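You operate a simulated robot arm through the tools that you are given. There is no shell and no other tool.

The job below is to be done with a simulated robot arm. You get a single attempt, and the scene is never put back.

Task
Empty the white can back into the red drum.
Fine: drum cap open to pour and shut after; the can ends capped on the oil bench; spill nothing. Set down upright: white can. Where these are worked on the way, their far stop is far enough and under half their travel is too little: drum cap.

The check looks at the end state, three seconds after you hand in, the way a careful person would. Anything else that was tipped, shoved, dropped, spilled or broken makes it a failure. A push-on lid holds only when it is set on centred and level and pressed home; a screw cap is set on level and turned clockwise until tight.

Robot
A 7-joint arm with a two-finger parallel gripper, fixed in place. Base frame: the origin is on the floor under the middle of its stand, x ahead of it, y to its left, z up. Units: mm, rad, N and s.
It reaches about 1247 mm from its shoulder. Its first joint turns from -2.304 to 2.304 rad. Payload 3.91 kg.
The TCP is the grasp point between the finger pads, 30 mm short of the fingertips. In the tool frame z runs along the fingers and y along their closing line. Largest opening 110 mm; finger width 20, thickness 10; the body of the gripper, 48 by 112 mm, starts 55 mm behind the TCP.
Orientation is that of the tool frame in the base frame, as a unit quaternion [x, y, z, w]. With the fingers straight down and closing along the base's y, the tool's x points along the base's -x, its y along +y and its z along -z.

Tools
- The arm moves only by the tool send_rows. Its argument "motion" is a list that holds one entry, the list of rows, each a list of 7 numbers: the shift along the tool's x, y, z in mm, then the turn, a rotation vector about the tool's x, y, z in rad, then the closure in counts, from 0 (fully open) to 255 (shut). In form: [[[dx, dy, dz, rx, ry, rz, jaw], ...]]. A call has 1 to 20 rows; each row shifts and turns the commanded pose from where the row before left it, along the tool's axes as they then stand. A row lasts 0.2 s, in which the tool goes at most 50 mm and 0.15 rad; a call with a longer step from one row to the next is refused whole, and so is a gripper value outside its range. Where a pose cannot be reached the arm comes as near as it can. A force on the tool above 40 N (or 10 N above the force at the start of the call, whichever is more), or a blocked arm, ends the call early, and 0.2 s more pass. Each finger travels about 108 mm/s and halts on what it meets, pressing with about 42 N; the grip force reading is that of the motor and also rises with nothing between the fingers. The clock runs only during rows and for 0.2 s after the last one: add rows that do not move to give the fingers time. It gives the time, the measured TCP pose, the force on the tool (base axes), the opening and the grip force at its end, in the units of the frame above (readings bear some noise), with the torque about the TCP (base axes, N m) and any sound that the robot's microphone picked up.
- Cameras (640 x 400 px; columns grow to the right, rows downward): "scene" is fixed at [400.7, 651.9, 1508.8]; the picture's right is [-0.67, -0.74, 0.00], its down [-0.52, 0.48, -0.70] and it looks along [0.52, -0.48, -0.71] (base axes); focal length 258 px, centre (320, 200). "wrist" rides on the gripper at [72, 17, -103] in the tool frame; the picture's right is [-0.23, 0.97, 0.00], its down [-0.76, -0.18, -0.62] and it looks along [-0.61, -0.14, 0.78] (tool axes); focal length 222 px, centre (320, 200). There is no depth. A picture from a camera that has moved, and an enlarged one, comes with that camera's place and axes in the base frame and with its lens.
- grab_frame(camera): a new picture of that camera. The clock stands still meanwhile.
- inspect(camera, box): a new picture of the part [left, top, right, bottom] of that camera's present view, enlarged. The clock stands still meanwhile.
- hand_in(): hands the job in; it is judged then, once.

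Nothing tells you positions but the pictures and the camera data. Unless the task says otherwise, let go and move clear before handing in.

The tools are called after ">>>" by a JSON object that holds its "method" and its "body". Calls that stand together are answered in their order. send_rows: Moves the arm, as the interface text tells. Its arguments: {"type":"object","properties":{"motion":{"type":"array","items":{"type":"array","items":{"type":"array","items":{"type":"number"}}}}},"required":["motion"]} The other tools are called the same way: grab_frame (camera) takes a picture; inspect (camera, box) takes an enlarged picture of a part of a camera's view; hand_in () hands the job in.

At the start:

```text
clock: 0.0
tcp_pos: [441.0, 305.1, 1067.7]
orientation: [0.0, 1.0, 0.0, 0.0]
force: [-0.1, -0.3, 0.2]
moment: [-0.02, -0.02, -0.01]
gripper_width: 110.0
grasp_force: 0.0
```

scene: 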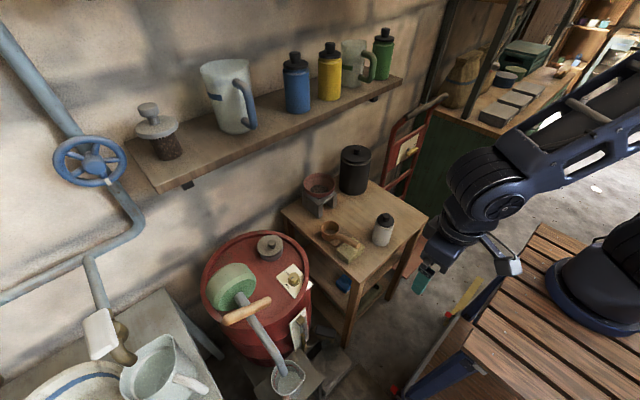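
wrist: 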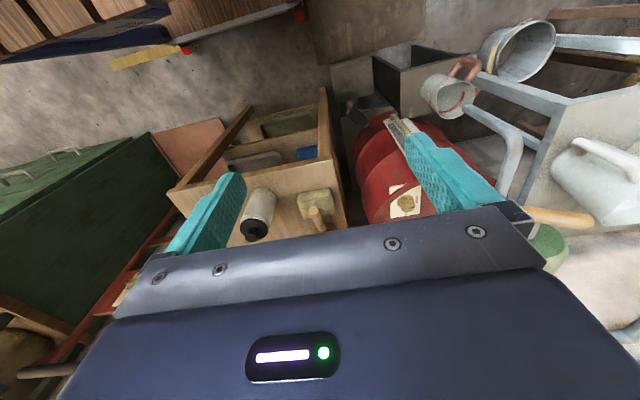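

I see a shelf with bottles, a red drum with a grey cap, and a small wooden bench holding a white can with a black cap. I'll look at the details first, before I move anything.

>>> {"method": "inspect", "body": {"camera": "scene", "box": [190, 220, 330, 320]}}

>>> {"method": "inspect", "body": {"camera": "scene", "box": [270, 140, 440, 290]}}

>>> {"method": "inspect", "body": {"camera": "wrist", "box": [160, 120, 480, 280]}}

>>> {"method": "grab_frame", "body": {"camera": "scene"}}

```text
4.00 times, centred on (260, 270) of scene
camera zoom: at [400.7, 651.9, 1508.8], right [-0.67, -0.74, 0.0], down [-0.52, 0.48, -0.7], along [0.52, -0.48, -0.71], focal length 1032 px, centre (560, -80)
```

zoom: 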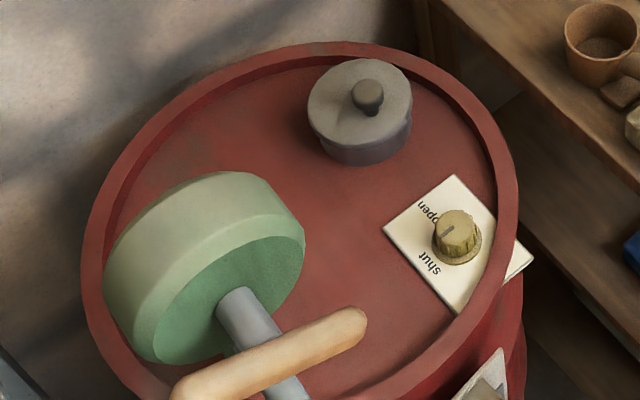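

```text
2.67 times, centred on (355, 215) of scene
camera zoom: at [400.7, 651.9, 1508.8], right [-0.67, -0.74, 0.0], down [-0.52, 0.48, -0.7], along [0.52, -0.48, -0.71], focal length 688 px, centre (227, 160)
```

zoom: 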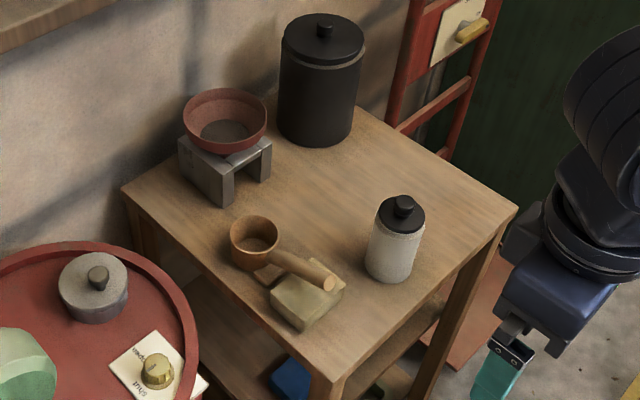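

```text
2.00 times, centred on (320, 200) of wrist
camera zoom: at [368.6, 320.6, 1172.3], right [0.23, 0.97, 0.0], down [0.76, -0.18, 0.62], along [0.61, -0.14, -0.78], focal length 444 px, centre (320, 200)
```

zoom: 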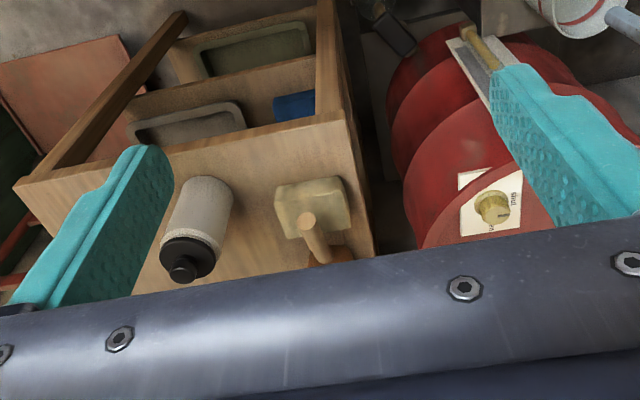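

```text
taken
```

scene: 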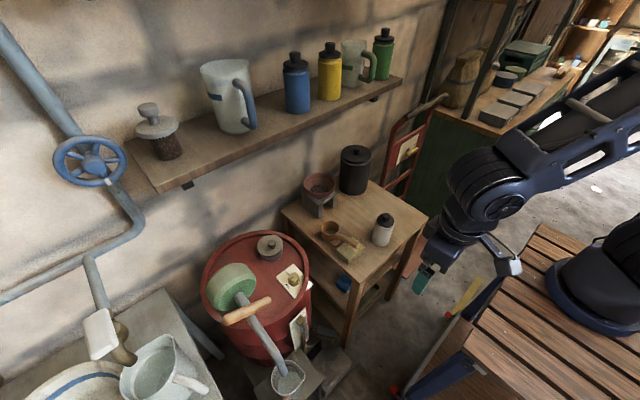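

I want a closer look at the drum top, the can and the dial.

>>> {"method": "inspect", "body": {"camera": "scene", "box": [240, 225, 320, 275]}}

>>> {"method": "inspect", "body": {"camera": "scene", "box": [265, 255, 329, 295]}}

>>> {"method": "inspect", "body": {"camera": "scene", "box": [356, 205, 412, 250]}}

>>> {"method": "inspect", "body": {"camera": "scene", "box": [250, 290, 350, 400]}}

>>> {"method": "inspect", "body": {"camera": "wrist", "box": [350, 110, 470, 230]}}

>>> {"method": "inspect", "body": {"camera": "wrist", "box": [220, 170, 350, 250]}}

```text
8.00 times, centred on (280, 250) of scene
camera zoom: at [400.7, 651.9, 1508.8], right [-0.67, -0.74, 0.0], down [-0.52, 0.48, -0.7], along [0.52, -0.48, -0.71], focal length 2063 px, centre (640, -200)
```

zoom: 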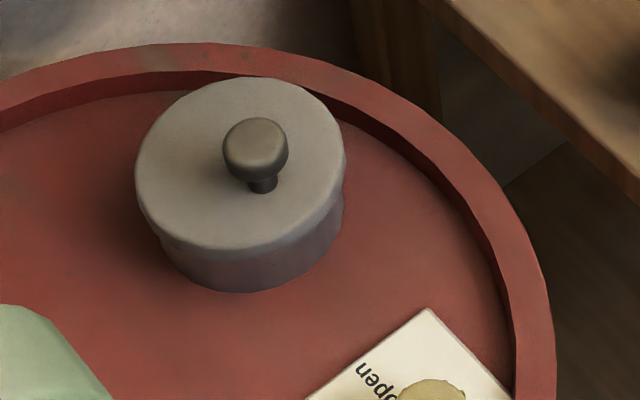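

```text
10.00 times, centred on (297, 275) of scene
camera zoom: at [400.7, 651.9, 1508.8], right [-0.67, -0.74, 0.0], down [-0.52, 0.48, -0.7], along [0.52, -0.48, -0.71], focal length 2579 px, centre (550, -550)
```

zoom: 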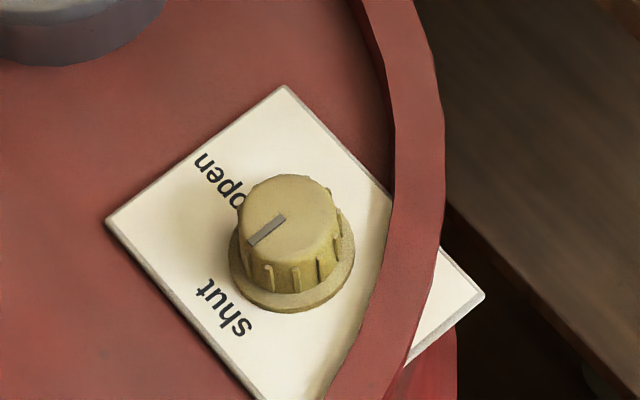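

```text
8.89 times, centred on (384, 228) of scene
camera zoom: at [400.7, 651.9, 1508.8], right [-0.67, -0.74, 0.0], down [-0.52, 0.48, -0.7], along [0.52, -0.48, -0.71], focal length 2292 px, centre (-249, -44)
```

zoom: 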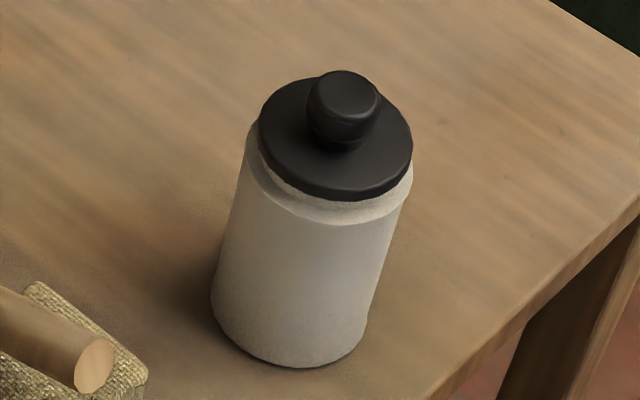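

```text
3.64 times, centred on (300, 345) of scene
camera zoom: at [400.7, 651.9, 1508.8], right [-0.67, -0.74, 0.0], down [-0.52, 0.48, -0.7], along [0.52, -0.48, -0.71], focal length 938 px, centre (393, -327)
```

zoom: 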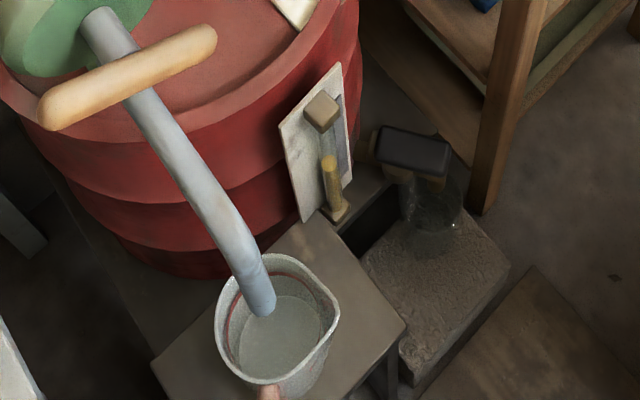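

```text
3.33 times, centred on (410, 170) of wrist
camera zoom: at [368.6, 320.6, 1172.3], right [0.23, 0.97, 0.0], down [0.76, -0.18, 0.62], along [0.61, -0.14, -0.78], focal length 740 px, centre (20, 300)
```

zoom: 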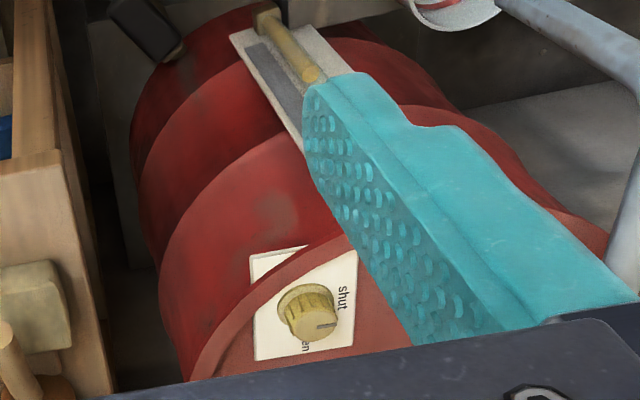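

```text
4.92 times, centred on (285, 210) of wrist
camera zoom: at [368.6, 320.6, 1172.3], right [0.23, 0.97, 0.0], down [0.76, -0.18, 0.62], along [0.61, -0.14, -0.78], focal length 1094 px, centre (492, 151)
```

zoom: 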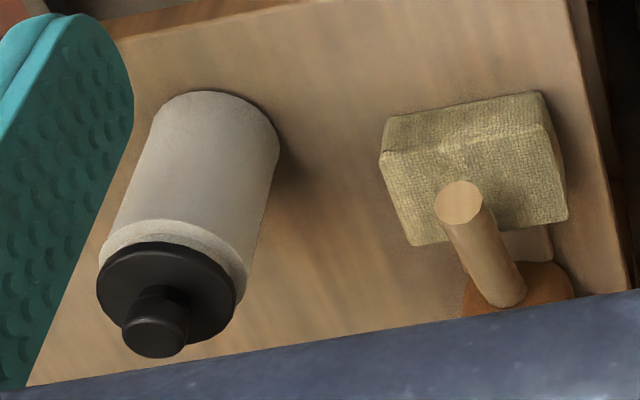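

The dial's pointer now faces "shut" (+y), and "open" lies toward +x. I'll move the wrist camera closer to the drum to get better positions.

>>> {"method": "send_rows", "body": {"motion": [[[-25, 30, -5, 0, 0, 0, 0], [-25, 30, -5, 0, 0, 0, 0], [-25, 30, -5, 0, 0, 0, 0], [-25, 30, -5, 0, 0, 0, 0]]]}}

```text
clock: 1.0
tcp_pos: [541.8, 426.2, 1085.3]
orientation: [0.0, 1.0, 0.0, 0.0]
force: [-0.1, -0.7, 0.1]
moment: [-0.01, -0.01, -0.02]
gripper_width: 110.1
grasp_force: 0.1
```

>>> {"method": "grab_frame", "body": {"camera": "wrist"}}

>>> {"method": "grab_frame", "body": {"camera": "scene"}}

```text
taken
camera wrist: at [469.5, 442.1, 1190.9], right [0.23, 0.97, 0.0], down [0.76, -0.18, 0.62], along [0.61, -0.14, -0.78], focal length 222 px, centre (320, 200)
```

wrist: 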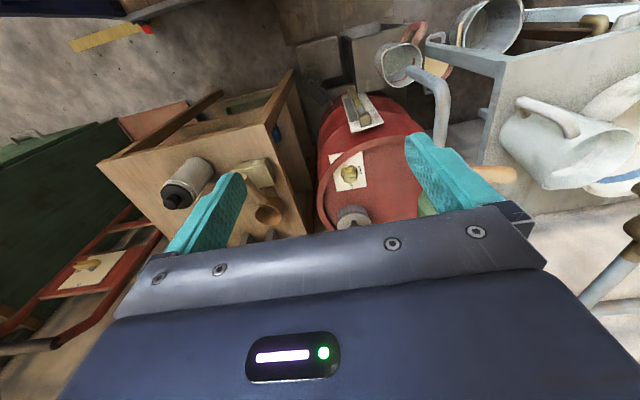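

```text
taken
```

scene: 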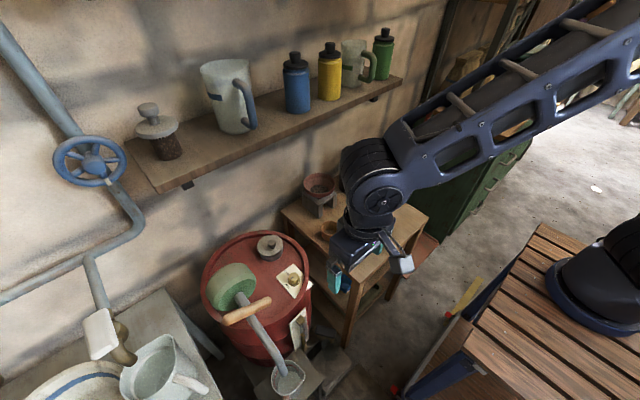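

>>> {"method": "inspect", "body": {"camera": "wrist", "box": [300, 80, 460, 240]}}

>>> {"method": "inspect", "body": {"camera": "wrist", "box": [320, 150, 400, 230]}}

>>> {"method": "inspect", "body": {"camera": "wrist", "box": [140, 140, 300, 240]}}

```text
2.50 times, centred on (380, 160) of wrist
camera zoom: at [469.5, 442.1, 1190.9], right [0.23, 0.97, 0.0], down [0.76, -0.18, 0.62], along [0.61, -0.14, -0.78], focal length 555 px, centre (170, 300)
```

zoom: 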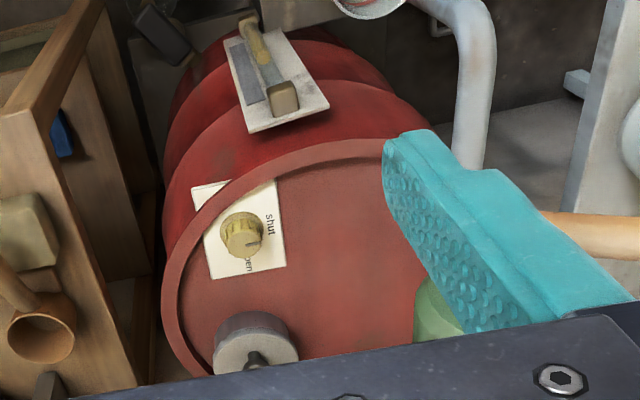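

```text
5.00 times, centred on (360, 190) of wrist
camera zoom: at [469.5, 442.1, 1190.9], right [0.23, 0.97, 0.0], down [0.76, -0.18, 0.62], along [0.61, -0.14, -0.78], focal length 1111 px, centre (120, 250)
```

zoom: 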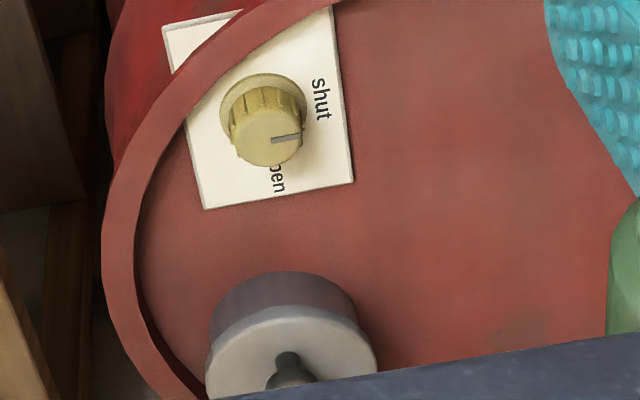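

```text
4.00 times, centred on (220, 190) of wrist
camera zoom: at [469.5, 442.1, 1190.9], right [0.23, 0.97, 0.0], down [0.76, -0.18, 0.62], along [0.61, -0.14, -0.78], focal length 888 px, centre (720, 240)
```

zoom: 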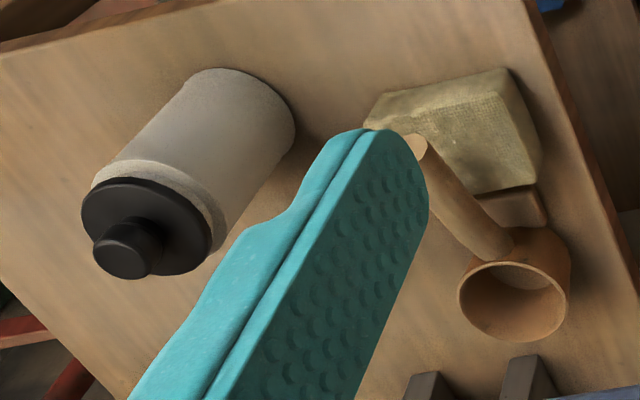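

>>> {"method": "inspect", "body": {"camera": "wrist", "box": [335, 80, 395, 140]}}

>>> {"method": "inspect", "body": {"camera": "wrist", "box": [40, 230, 140, 310]}}

>>> {"method": "inspect", "body": {"camera": "scene", "box": [280, 300, 320, 350]}}

>>> {"method": "inspect", "body": {"camera": "scene", "box": [380, 90, 450, 170]}}

>>> {"method": "inspect", "body": {"camera": "scene", "box": [190, 250, 290, 330]}}

```text
6.67 times, centred on (365, 110) of wrist
camera zoom: at [469.5, 442.1, 1190.9], right [0.23, 0.97, 0.0], down [0.76, -0.18, 0.62], along [0.61, -0.14, -0.78], focal length 1481 px, centre (20, 800)
```

zoom: 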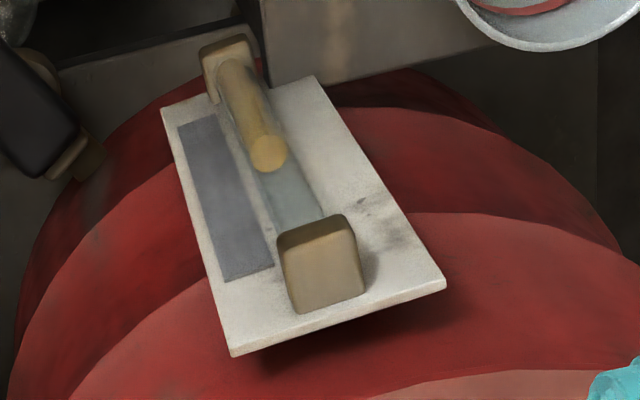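

```text
5.00 times, centred on (90, 270) of wrist
camera zoom: at [469.5, 442.1, 1190.9], right [0.23, 0.97, 0.0], down [0.76, -0.18, 0.62], along [0.61, -0.14, -0.78], focal length 1111 px, centre (1470, -150)
```

zoom: 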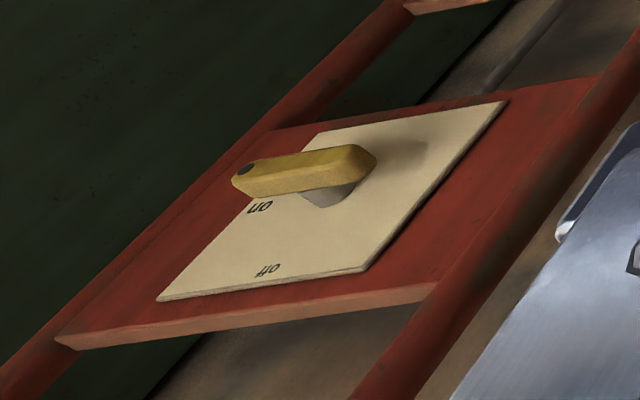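

```text
8.00 times, centred on (300, 325) of scene
camera zoom: at [400.7, 651.9, 1508.8], right [-0.67, -0.74, 0.0], down [-0.52, 0.48, -0.7], along [0.52, -0.48, -0.71], focal length 2063 px, centre (480, -800)
```

zoom: 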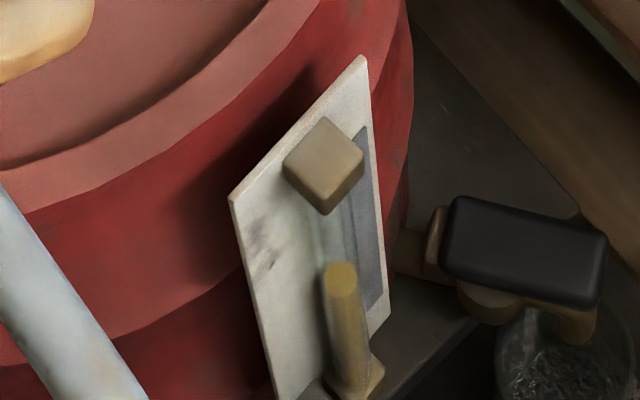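

```text
5.00 times, centred on (415, 130) of scene
camera zoom: at [400.7, 651.9, 1508.8], right [-0.67, -0.74, 0.0], down [-0.52, 0.48, -0.7], along [0.52, -0.48, -0.71], focal length 1289 px, centre (-155, 550)
```

zoom: 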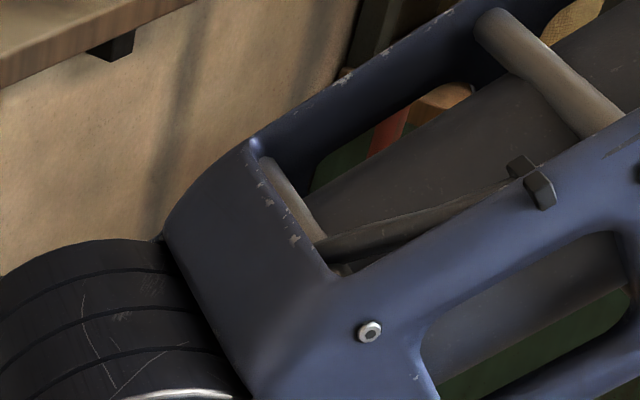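

```text
5.00 times, centred on (240, 290) of scene
camera zoom: at [400.7, 651.9, 1508.8], right [-0.67, -0.74, 0.0], down [-0.52, 0.48, -0.7], along [0.52, -0.48, -0.71], focal length 1289 px, centre (720, -250)
```

zoom: 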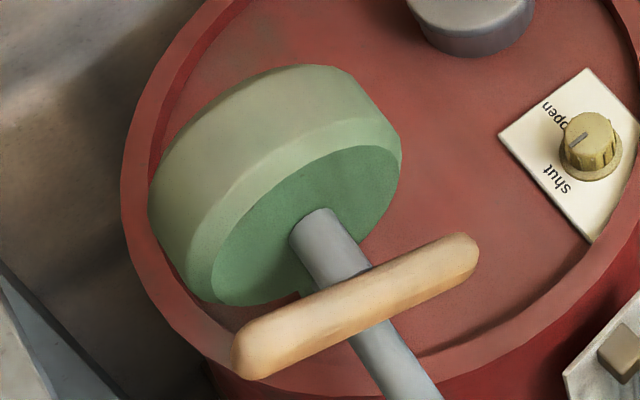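

>>> {"method": "inspect", "body": {"camera": "scene", "box": [270, 20, 410, 120]}}

>>> {"method": "inspect", "body": {"camera": "scene", "box": [130, 60, 270, 190]}}

>>> {"method": "inspect", "body": {"camera": "wrist", "box": [150, 150, 230, 215]}}

```text
4.00 times, centred on (340, 70) of scene
camera zoom: at [400.7, 651.9, 1508.8], right [-0.67, -0.74, 0.0], down [-0.52, 0.48, -0.7], along [0.52, -0.48, -0.71], focal length 1032 px, centre (240, 720)
```

zoom: 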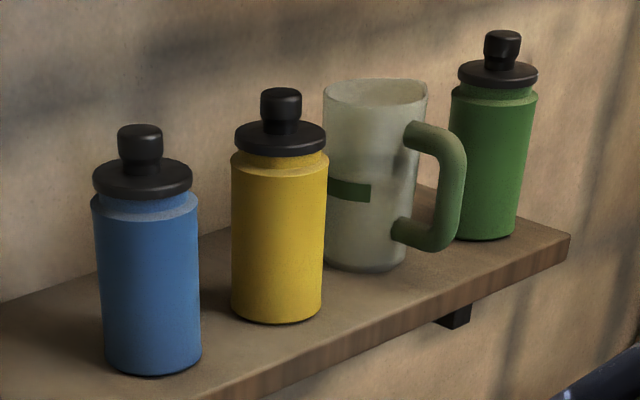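

```text
3.08 times, centred on (200, 125) of scene
camera zoom: at [400.7, 651.9, 1508.8], right [-0.67, -0.74, 0.0], down [-0.52, 0.48, -0.7], along [0.52, -0.48, -0.71], focal length 793 px, centre (689, 431)
```

zoom: 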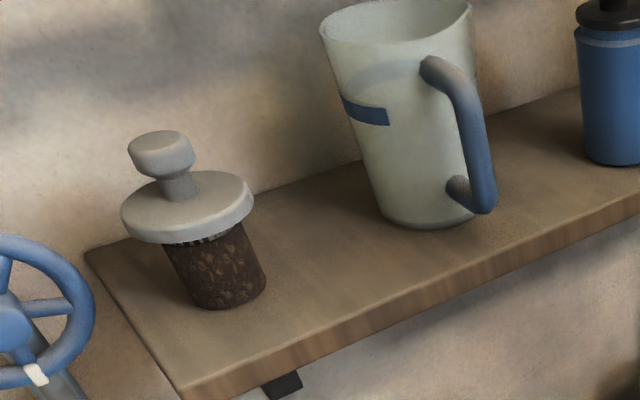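

```text
6.15 times, centred on (190, 182) of wrist
camera zoom: at [469.5, 442.1, 1190.9], right [0.23, 0.97, 0.0], down [0.76, -0.18, 0.62], along [0.61, -0.14, -0.78], focal length 1367 px, centre (1120, 308)
```

zoom: 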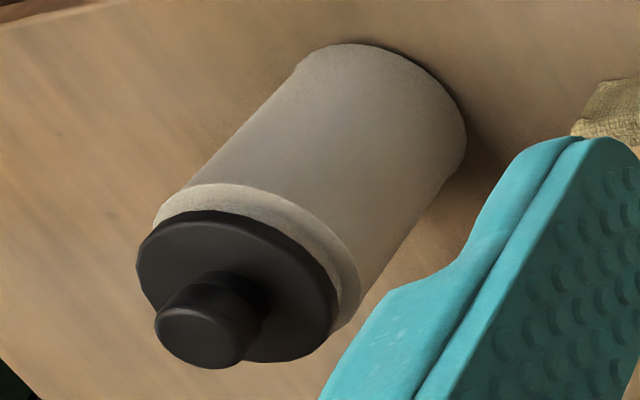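

The drum dial is near (746, 445, 776), the can is near (668, 107) on a bench top at about z 726, and the shelf front is near x 850, z 1200. I'll move above the dial with the jaw partly closed to look at it.

>>> {"method": "send_rows", "body": {"motion": [[[-34, 3.3, 20, 0, 0, 0, 100], [-34, 3.3, 20, 0, 0, 0, 139], [-34, 3.3, 20, 0, 0, 0, 139], [-34, 3.3, 20, 0, 0, 0, 139], [-34, 3.3, 20, 0, 0, 0, 139], [-34, 3.3, 20, 0, 0, 0, 139]]]}}

>>> {"method": "grab_frame", "body": {"camera": "wrist"}}

>>> {"method": "grab_frame", "body": {"camera": "scene"}}

```text
clock: 2.4
tcp_pos: [746.8, 443.0, 970.1]
orientation: [-0.001, 1.0, 0.0, 0.0]
force: [-0.3, -0.3, 0.7]
moment: [-0.06, -0.03, 0.01]
gripper_width: 50.2
grasp_force: 0.1
```

```text
taken
camera wrist: at [673.0, 459.6, 1073.8], right [0.23, 0.97, 0.0], down [0.76, -0.18, 0.62], along [0.61, -0.14, -0.78], focal length 222 px, centre (320, 200)
```

wrist: 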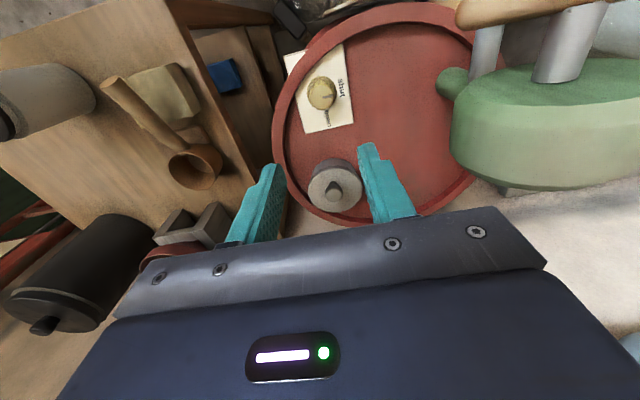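

```text
taken
```

scene: 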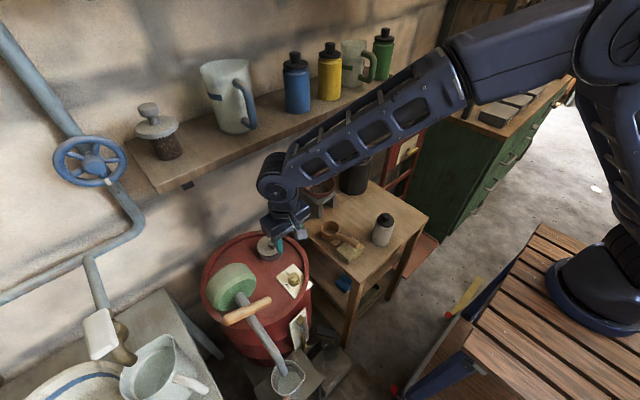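

>>> {"method": "inspect", "body": {"camera": "wrist", "box": [270, 30, 398, 110]}}

>>> {"method": "inspect", "body": {"camera": "wrist", "box": [270, 130, 398, 230]}}

>>> {"method": "inspect", "body": {"camera": "wrist", "box": [420, 0, 640, 200]}}

```text
5.00 times, centred on (334, 70) of wrist
camera zoom: at [673.0, 459.6, 1073.8], right [0.23, 0.97, 0.0], down [0.76, -0.18, 0.62], along [0.61, -0.14, -0.78], focal length 1111 px, centre (250, 850)
```

zoom: 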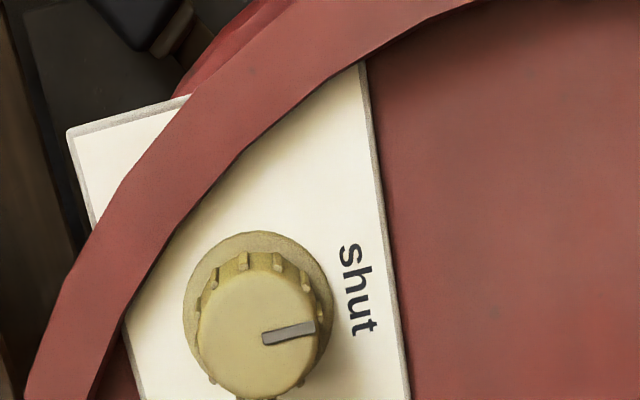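

```text
4.00 times, centred on (334, 180) of wrist
camera zoom: at [673.0, 459.6, 1073.8], right [0.23, 0.97, 0.0], down [0.76, -0.18, 0.62], along [0.61, -0.14, -0.78], focal length 888 px, centre (264, 280)
```

zoom: 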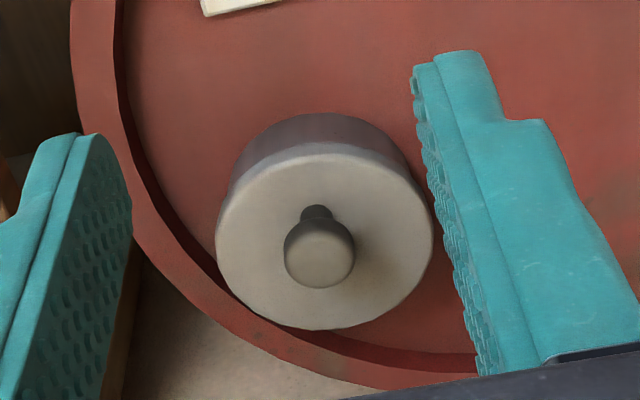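

```text
2.00 times, centred on (530, 100) of wrist
camera zoom: at [673.0, 459.6, 1073.8], right [0.23, 0.97, 0.0], down [0.76, -0.18, 0.62], along [0.61, -0.14, -0.78], focal length 444 px, centre (-100, 400)
```

zoom: 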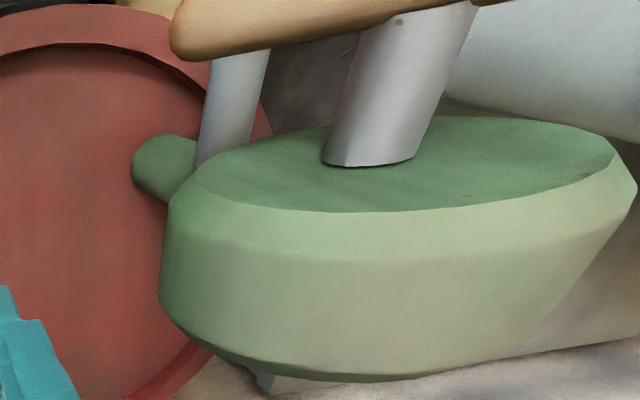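

The dial pointer faces "shut" (+y), centred near (745.5, 445, 776), and the drum rim is close on its −x−y side. I'll turn the gripper 85° counter-clockwise from above and come down to just over the rim, so the opening turn stays clear of it.

>>> {"method": "send_rows", "body": {"motion": [[[1.3, 2, 20, 0, 0, 0, 139], [0, 0, 12, 0, 0, -0.1484, 139], [0, 0, 12, 0, 0, -0.1484, 139], [0, 0, 12, 0, 0, -0.1484, 139], [0, 0, 12, 0, 0, -0.1484, 139], [0, 0, 12, 0, 0, -0.1484, 139], [0, 0, 12, 0, 0, -0.1484, 139], [0, 0, 12, 0, 0, -0.1484, 139], [0, 0, 12, 0, 0, -0.1484, 139], [0, 0, 12, 0, 0, -0.1484, 139], [0, 0, 12, 0, 0, -0.1484, 139], [0, 0, 0, 0, 0, 0, 139]]]}}

>>> {"method": "grab_frame", "body": {"camera": "wrist"}}

>>> {"method": "grab_frame", "body": {"camera": "scene"}}

```text
clock: 5.0
tcp_pos: [745.8, 446.8, 826.9]
orientation: [-0.676, 0.737, 0.0, -0.001]
force: [-0.2, 0.0, -0.3]
moment: [0.0, 0.03, 0.01]
gripper_width: 50.0
grasp_force: 0.1
```

```text
taken
camera wrist: at [722.3, 376.4, 932.7], right [-0.95, 0.31, 0.0], down [0.24, 0.74, 0.62], along [0.19, 0.59, -0.78], focal length 222 px, centre (320, 200)
```

wrist: 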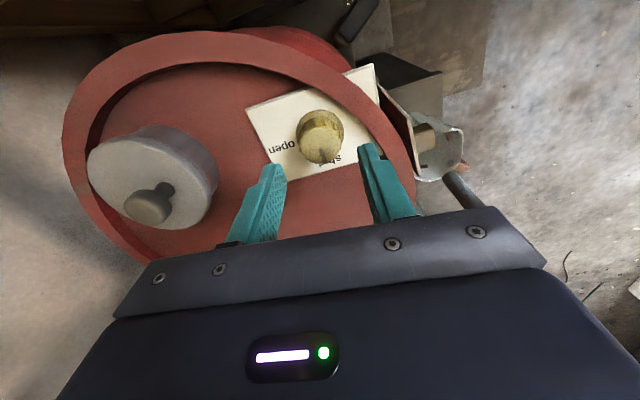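

```text
taken
```

scene: 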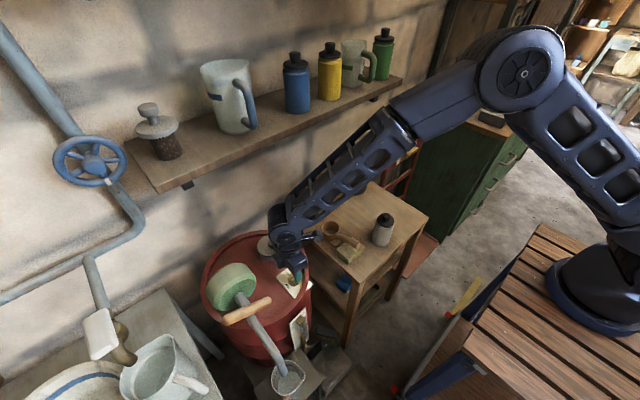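

>>> {"method": "inspect", "body": {"camera": "wrist", "box": [256, 80, 384, 160]}}

```text
5.00 times, centred on (320, 120) of wrist
camera zoom: at [722.3, 376.4, 932.7], right [-0.95, 0.31, 0.0], down [0.24, 0.74, 0.62], along [0.19, 0.59, -0.78], focal length 1111 px, centre (320, 600)
```

zoom: 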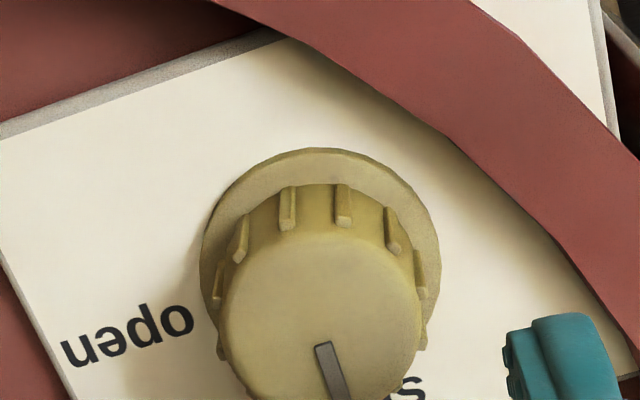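

>>> {"method": "send_rows", "body": {"motion": [[[2, 0.8, 10, 0, 0, 0, 139], [0, 0, 10, 0, 0, 0, 139], [0, 0, 9, 0, 0, 0, 139], [0, 0, 0, 0, 0, 0, 139]]]}}

>>> {"method": "grab_frame", "body": {"camera": "wrist"}}

>>> {"method": "inspect", "body": {"camera": "scene", "box": [250, 220, 330, 310]}}

```text
clock: 6.0
tcp_pos: [743.3, 444.3, 796.5]
orientation: [-0.676, 0.737, -0.001, 0.0]
force: [-0.2, -0.1, 0.2]
moment: [0.01, 0.01, 0.01]
gripper_width: 50.2
grasp_force: 0.0
```

```text
taken
camera wrist: at [720.1, 373.1, 902.5], right [-0.95, 0.31, 0.0], down [0.24, 0.74, 0.62], along [0.19, 0.59, -0.78], focal length 222 px, centre (320, 200)
```

wrist: 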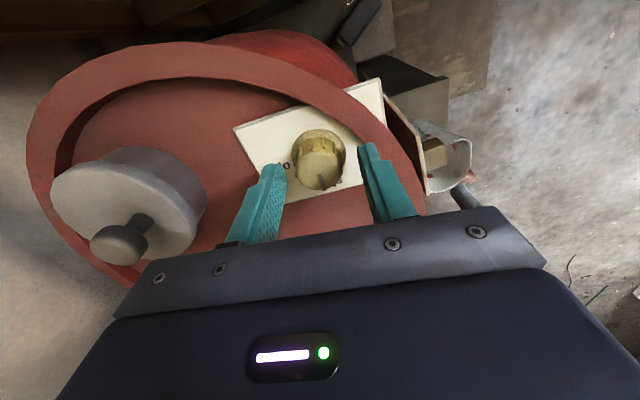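

```text
4.44 times, centred on (290, 265) of scene
camera zoom: at [400.7, 651.9, 1508.8], right [-0.67, -0.74, 0.0], down [-0.52, 0.48, -0.7], along [0.52, -0.48, -0.71], focal length 1146 px, centre (453, -89)
```

zoom: 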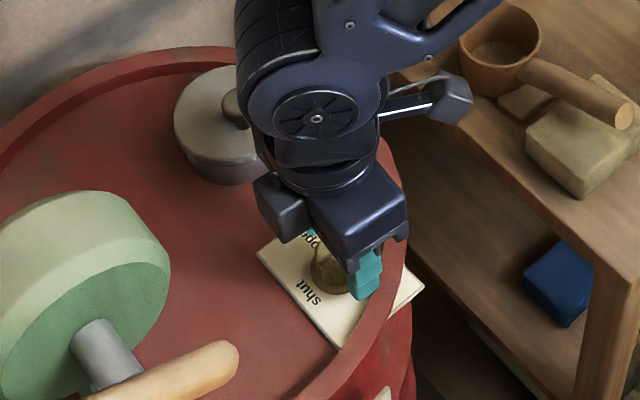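

>>> {"method": "send_rows", "body": {"motion": [[[1.5, 0, 4, 0, 0, 0, 139], [0, 0, 0, 0, 0, 0, 139], [0, 0, 0, 0, 0, 0, 180], [0, 0, 0, 0, 0, 0, 255], [0, 0, 0, 0, 0, 0, 255], [0, 0, 0, 0, 0, 0, 255]]]}}

>>> {"method": "grab_frame", "body": {"camera": "wrist"}}

```text
clock: 7.4
tcp_pos: [745.1, 442.6, 793.1]
orientation: [-0.676, 0.737, -0.001, 0.0]
force: [18.4, 2.0, -2.0]
moment: [0.27, -0.58, -0.09]
gripper_width: 30.8
grasp_force: 45.0
```

```text
taken
camera wrist: at [721.0, 371.9, 898.2], right [-0.95, 0.31, 0.0], down [0.24, 0.74, 0.62], along [0.2, 0.59, -0.78], focal length 222 px, centre (320, 200)
```

wrist: 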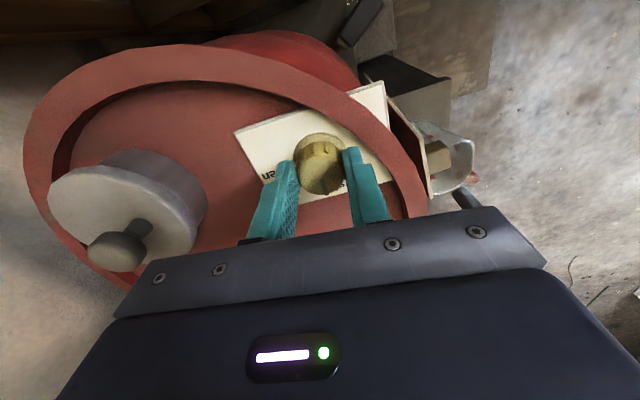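

>>> {"method": "inspect", "body": {"camera": "wrist", "box": [256, 120, 384, 200]}}

```text
5.00 times, centred on (320, 160) of wrist
camera zoom: at [721.0, 371.9, 898.2], right [-0.95, 0.31, 0.0], down [0.24, 0.74, 0.62], along [0.2, 0.59, -0.78], focal length 1111 px, centre (320, 400)
```

zoom: 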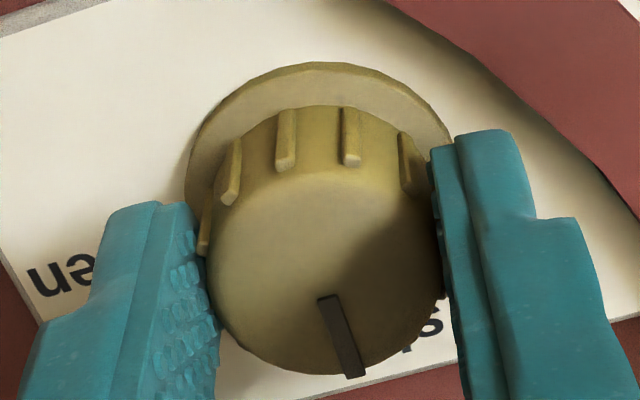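

>>> {"method": "send_rows", "body": {"motion": [[[0, 0, 0, 0, 0, 0, 150], [-2.1, -1.6, 0, 0, 0, 0, 150], [0, 0, 0, 0, 0, 0, 200], [0, 0, 0, 0, 0, 0, 255], [0, 0, 0, 0, 0, 0, 255]]]}}

```text
clock: 8.6
tcp_pos: [745.0, 443.9, 794.2]
orientation: [-0.676, 0.737, 0.0, 0.0]
force: [-2.4, -0.6, -0.8]
moment: [-0.24, 0.07, -0.03]
gripper_width: 30.9
grasp_force: 45.0
```

Now the knob is gripped centred with little side force. I'll turn it clockwise from above, toward "open", by about half, then check.

>>> {"method": "send_rows", "body": {"motion": [[[0, 0, 0, 0, 0, 0.08, 255], [0, 0, 0, 0, 0, 0.08, 255], [0, 0, 0, 0, 0, 0.08, 255], [0, 0, 0, 0, 0, 0.08, 255], [0, 0, 0, 0, 0, 0.08, 255], [0, 0, 0, 0, 0, 0.08, 255]]]}}

>>> {"method": "grab_frame", "body": {"camera": "wrist"}}

>>> {"method": "grab_frame", "body": {"camera": "scene"}}

```text
clock: 10.0
tcp_pos: [745.8, 444.7, 795.4]
orientation: [-0.48, 0.877, 0.0, -0.001]
force: [1.1, -0.7, -13.4]
moment: [-0.49, 0.3, -0.01]
gripper_width: 30.8
grasp_force: 45.6
```

```text
taken
camera wrist: at [691.3, 393.0, 899.0], right [-0.7, 0.72, 0.0], down [0.56, 0.55, 0.62], along [0.45, 0.43, -0.78], focal length 222 px, centre (320, 200)
```

wrist: 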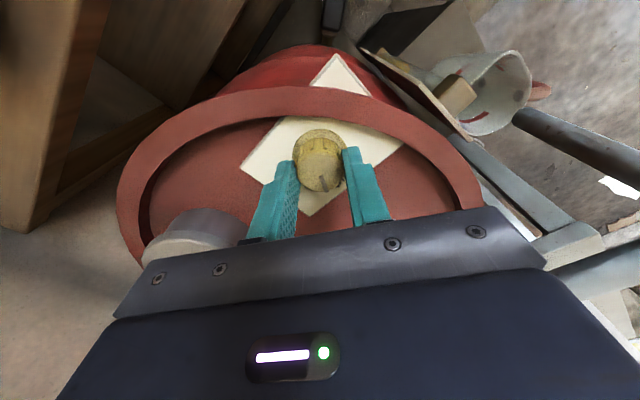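

```text
taken
```

scene: 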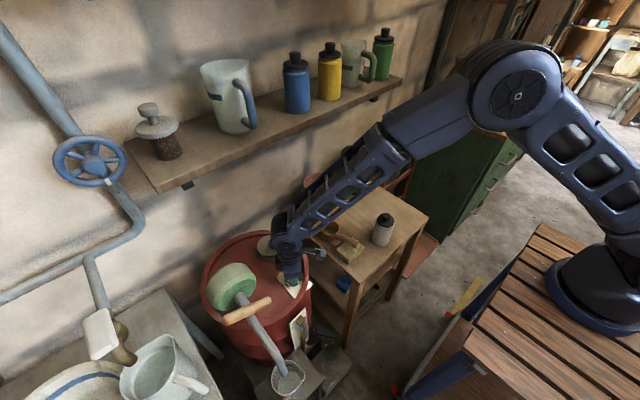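

>>> {"method": "inspect", "body": {"camera": "scene", "box": [240, 225, 320, 300]}}

>>> {"method": "inspect", "body": {"camera": "wrist", "box": [256, 120, 384, 200]}}

>>> {"method": "inspect", "body": {"camera": "wrist", "box": [110, 180, 270, 280]}}

```text
5.33 times, centred on (280, 262) of scene
camera zoom: at [400.7, 651.9, 1508.8], right [-0.67, -0.74, 0.0], down [-0.52, 0.48, -0.7], along [0.52, -0.48, -0.71], focal length 1375 px, centre (533, -133)
```

zoom: 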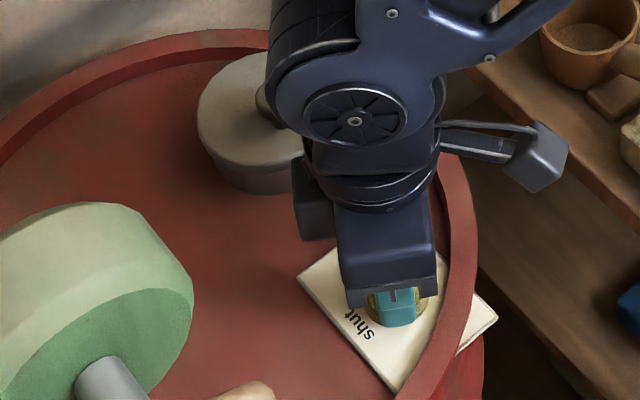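

```text
5.00 times, centred on (320, 160) of wrist
camera zoom: at [691.3, 393.0, 899.0], right [-0.7, 0.72, 0.0], down [0.56, 0.55, 0.62], along [0.45, 0.43, -0.78], focal length 1111 px, centre (320, 400)
```

zoom: 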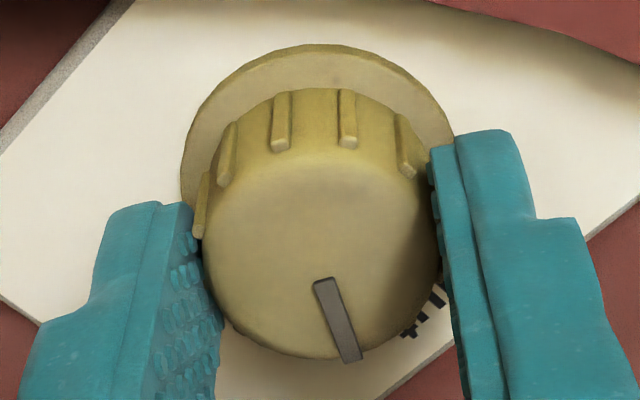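

```text
4.00 times, centred on (190, 230) of wrist
camera zoom: at [691.3, 393.0, 899.0], right [-0.7, 0.72, 0.0], down [0.56, 0.55, 0.62], along [0.45, 0.43, -0.78], focal length 888 px, centre (840, 80)
```

zoom: 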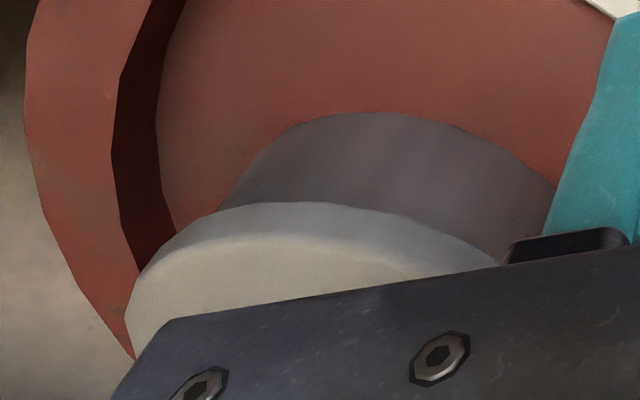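

The dial turns with the gripper, but the grey lid hasn't moved so far. I'll keep turning toward the "open" stop.

>>> {"method": "send_rows", "body": {"motion": [[[0, 0, 0.5, 0, 0, 0.08, 255], [0, 0, 0.5, 0, 0, 0.08, 255], [0, 0, 0, 0, 0, 0.08, 255], [0, 0, 0, 0, 0, 0.08, 255], [0, 0, 0, 0, 0, 0.08, 255], [0, 0, 0, 0, 0, 0.08, 255], [0, 0, 0, 0, 0, 0.08, 255], [0, 0, 0, 0, 0, 0.08, 255]]]}}

>>> {"method": "inspect", "body": {"camera": "wrist", "box": [240, 80, 400, 200]}}

>>> {"method": "inspect", "body": {"camera": "scene", "box": [240, 225, 320, 300]}}

```text
clock: 11.8
tcp_pos: [745.3, 445.4, 796.3]
orientation: [-0.18, 0.984, 0.0, -0.001]
force: [-7.2, 10.3, 1.2]
moment: [0.48, -0.31, 0.02]
gripper_width: 30.5
grasp_force: 45.0
```

```text
3.33 times, centred on (320, 140) of wrist
camera zoom: at [670.5, 435.1, 899.0], right [-0.13, 0.99, 0.0], down [0.78, 0.1, 0.62], along [0.62, 0.08, -0.78], focal length 740 px, centre (320, 400)
```

zoom: 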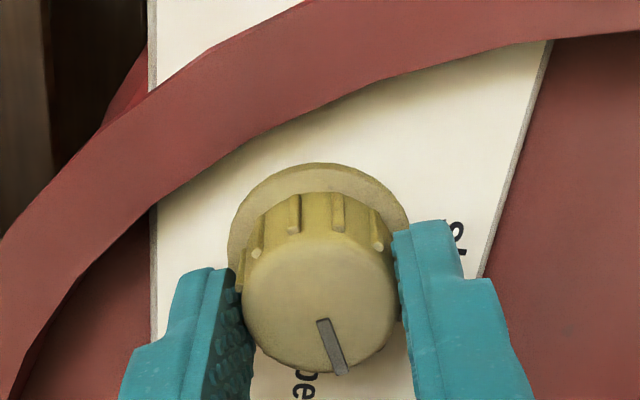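

```text
5.33 times, centred on (280, 262) of scene
camera zoom: at [400.7, 651.9, 1508.8], right [-0.67, -0.74, 0.0], down [-0.52, 0.48, -0.7], along [0.52, -0.48, -0.71], focal length 1375 px, centre (533, -133)
```

zoom: 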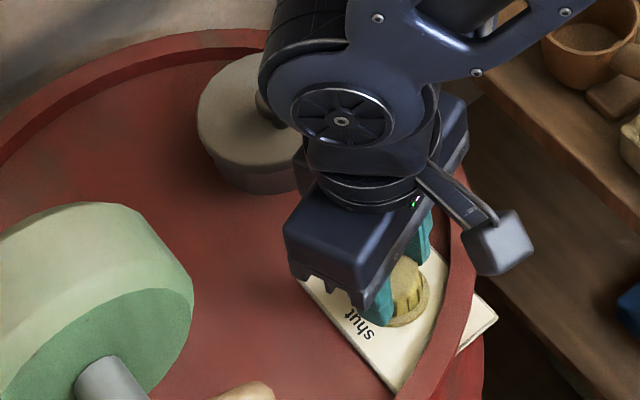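

>>> {"method": "send_rows", "body": {"motion": [[[0, 0, 0, 0, 0, 0.08, 255], [0, 0, 0, 0, 0, 0.08, 255], [0, 0, 0, 0, 0, 0.08, 255], [0, 0, 0, 0, 0, 0.08, 255], [0, 0, 0, 0, 0, 0.08, 255], [0, 0, 0, 0, 0, 0, 255]]]}}

>>> {"method": "inspect", "body": {"camera": "wrist", "box": [240, 80, 400, 200]}}

>>> {"method": "inspect", "body": {"camera": "scene", "box": [240, 225, 320, 300]}}

>>> {"method": "grab_frame", "body": {"camera": "wrist"}}

```text
clock: 13.2
tcp_pos: [744.3, 445.7, 794.0]
orientation: [0.017, 1.0, 0.0, 0.0]
force: [-18.0, 23.8, 15.0]
moment: [0.68, 1.03, 0.0]
gripper_width: 30.7
grasp_force: 44.6
```

```text
3.33 times, centred on (320, 140) of wrist
camera zoom: at [672.4, 464.5, 899.0], right [0.26, 0.97, 0.0], down [0.75, -0.2, 0.62], along [0.6, -0.16, -0.78], focal length 740 px, centre (320, 400)
```

zoom: 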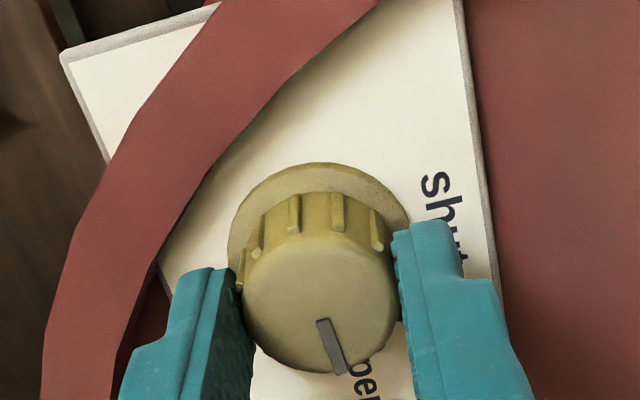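

```text
5.33 times, centred on (280, 262) of scene
camera zoom: at [400.7, 651.9, 1508.8], right [-0.67, -0.74, 0.0], down [-0.52, 0.48, -0.7], along [0.52, -0.48, -0.71], focal length 1375 px, centre (533, -133)
```

zoom: 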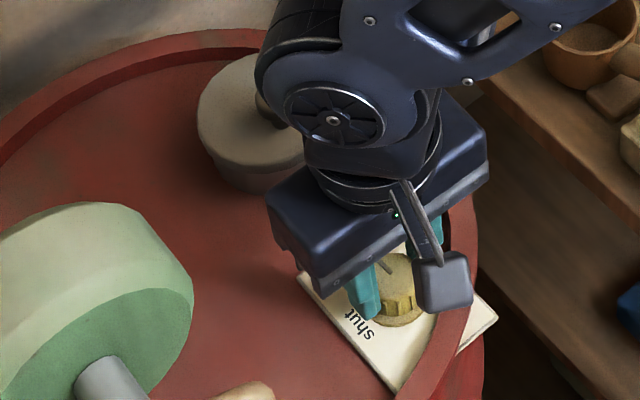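

```text
taken
camera wrist: at [672.4, 464.5, 899.0], right [0.26, 0.97, 0.0], down [0.75, -0.2, 0.62], along [0.6, -0.16, -0.78], focal length 222 px, centre (320, 200)
```

wrist: 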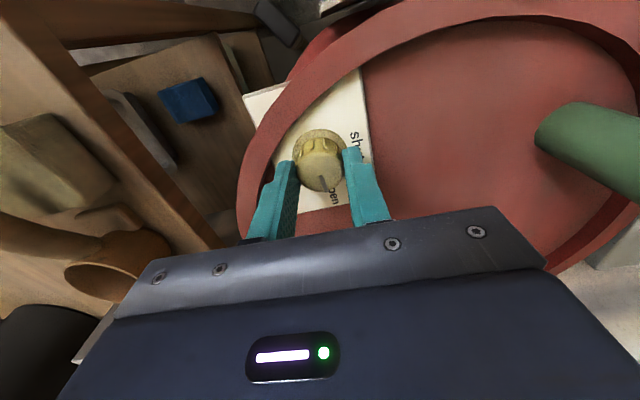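

The pointer now faces +x, at the "open" label. I'll release, rise and check whether the grey lid has changed.

>>> {"method": "send_rows", "body": {"motion": [[[0, 0, 0, 0, 0, 0, 165], [0, 0, 0, 0, 0, 0, 165], [0, 0, -15, 0, 0, 0, 165], [0, 0, -30, 0, 0, 0, 139], [0, 0, -40, 0, 0, 0, 139], [0, 0, -40, 0, 0, 0, 139], [20, 0, -40, 0, 0, 0, 100], [40, 0, -20, 0, 0, 0, 100]]]}}

>>> {"method": "grab_frame", "body": {"camera": "wrist"}}

>>> {"method": "grab_frame", "body": {"camera": "scene"}}

```text
clock: 15.0
tcp_pos: [682.7, 442.8, 975.4]
orientation: [0.018, 1.0, 0.001, 0.0]
force: [0.5, -1.7, -0.4]
moment: [-0.01, 0.01, -0.02]
gripper_width: 67.0
grasp_force: 0.0
```

```text
taken
camera wrist: at [610.4, 463.8, 1080.1], right [0.26, 0.96, 0.0], down [0.76, -0.2, 0.62], along [0.6, -0.16, -0.78], focal length 222 px, centre (320, 200)
```

wrist: 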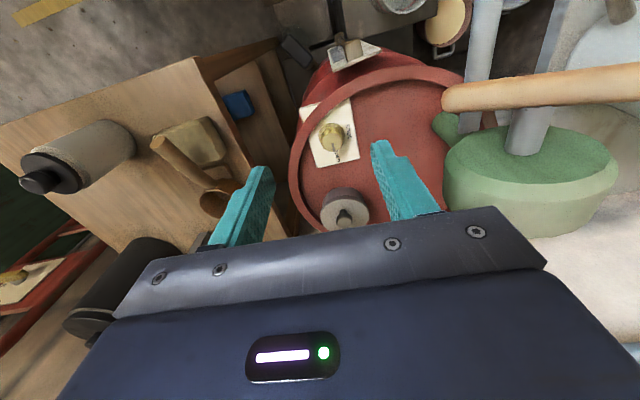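

```text
taken
```

scene: 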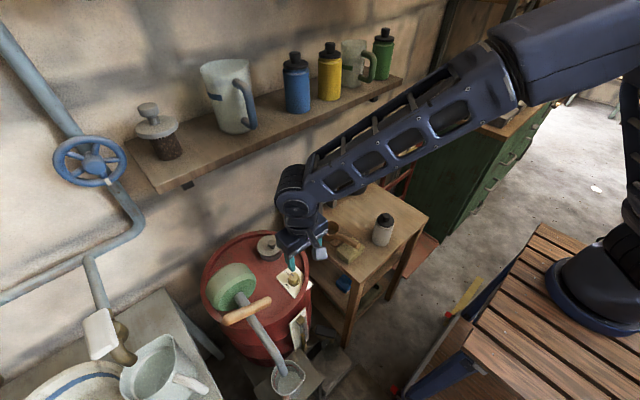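

>>> {"method": "inspect", "body": {"camera": "wrist", "box": [290, 90, 418, 170]}}

>>> {"method": "inspect", "body": {"camera": "wrist", "box": [290, 160, 418, 240]}}

>>> {"method": "inspect", "body": {"camera": "scene", "box": [240, 225, 320, 275]}}

>>> {"method": "inspect", "body": {"camera": "scene", "box": [190, 220, 330, 320]}}

```text
5.00 times, centred on (354, 130) of wrist
camera zoom: at [610.4, 463.8, 1080.1], right [0.26, 0.96, 0.0], down [0.76, -0.2, 0.62], along [0.6, -0.16, -0.78], focal length 1111 px, centre (150, 550)
```

zoom: 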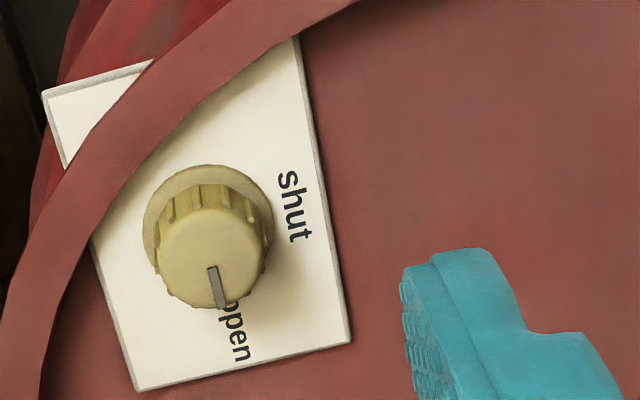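

```text
5.00 times, centred on (354, 200) of wrist
camera zoom: at [610.4, 463.8, 1080.1], right [0.26, 0.96, 0.0], down [0.76, -0.2, 0.62], along [0.6, -0.16, -0.78], focal length 1111 px, centre (150, 200)
```

zoom: 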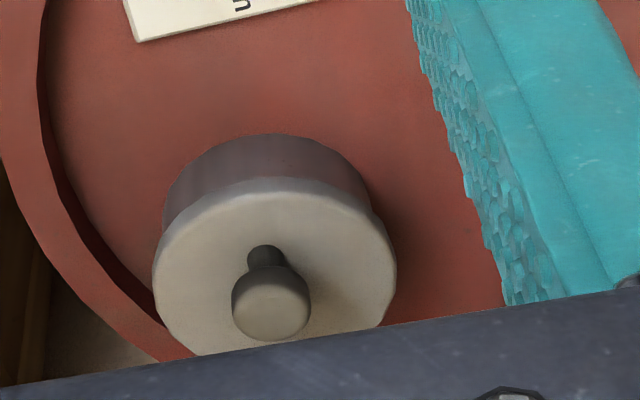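

```text
8.00 times, centred on (280, 250) of scene
camera zoom: at [400.7, 651.9, 1508.8], right [-0.67, -0.74, 0.0], down [-0.52, 0.48, -0.7], along [0.52, -0.48, -0.71], focal length 2063 px, centre (640, -200)
```

zoom: 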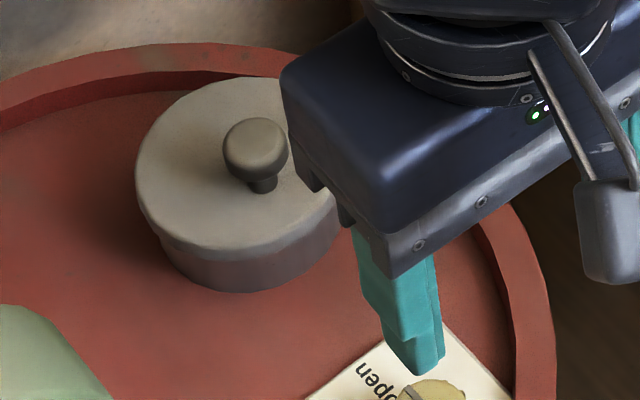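

```text
4.00 times, centred on (260, 270) of scene
camera zoom: at [400.7, 651.9, 1508.8], right [-0.67, -0.74, 0.0], down [-0.52, 0.48, -0.7], along [0.52, -0.48, -0.71], focal length 1032 px, centre (560, -80)
```

zoom: 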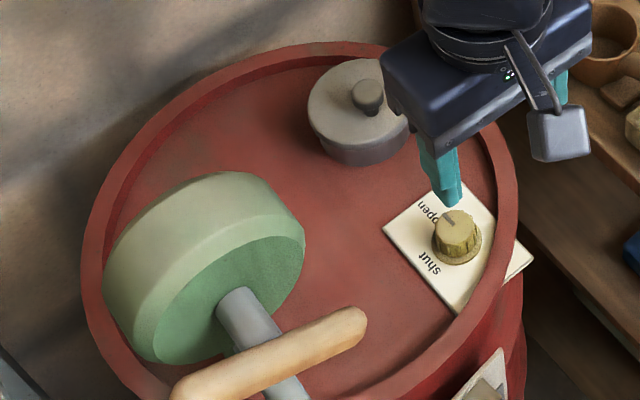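

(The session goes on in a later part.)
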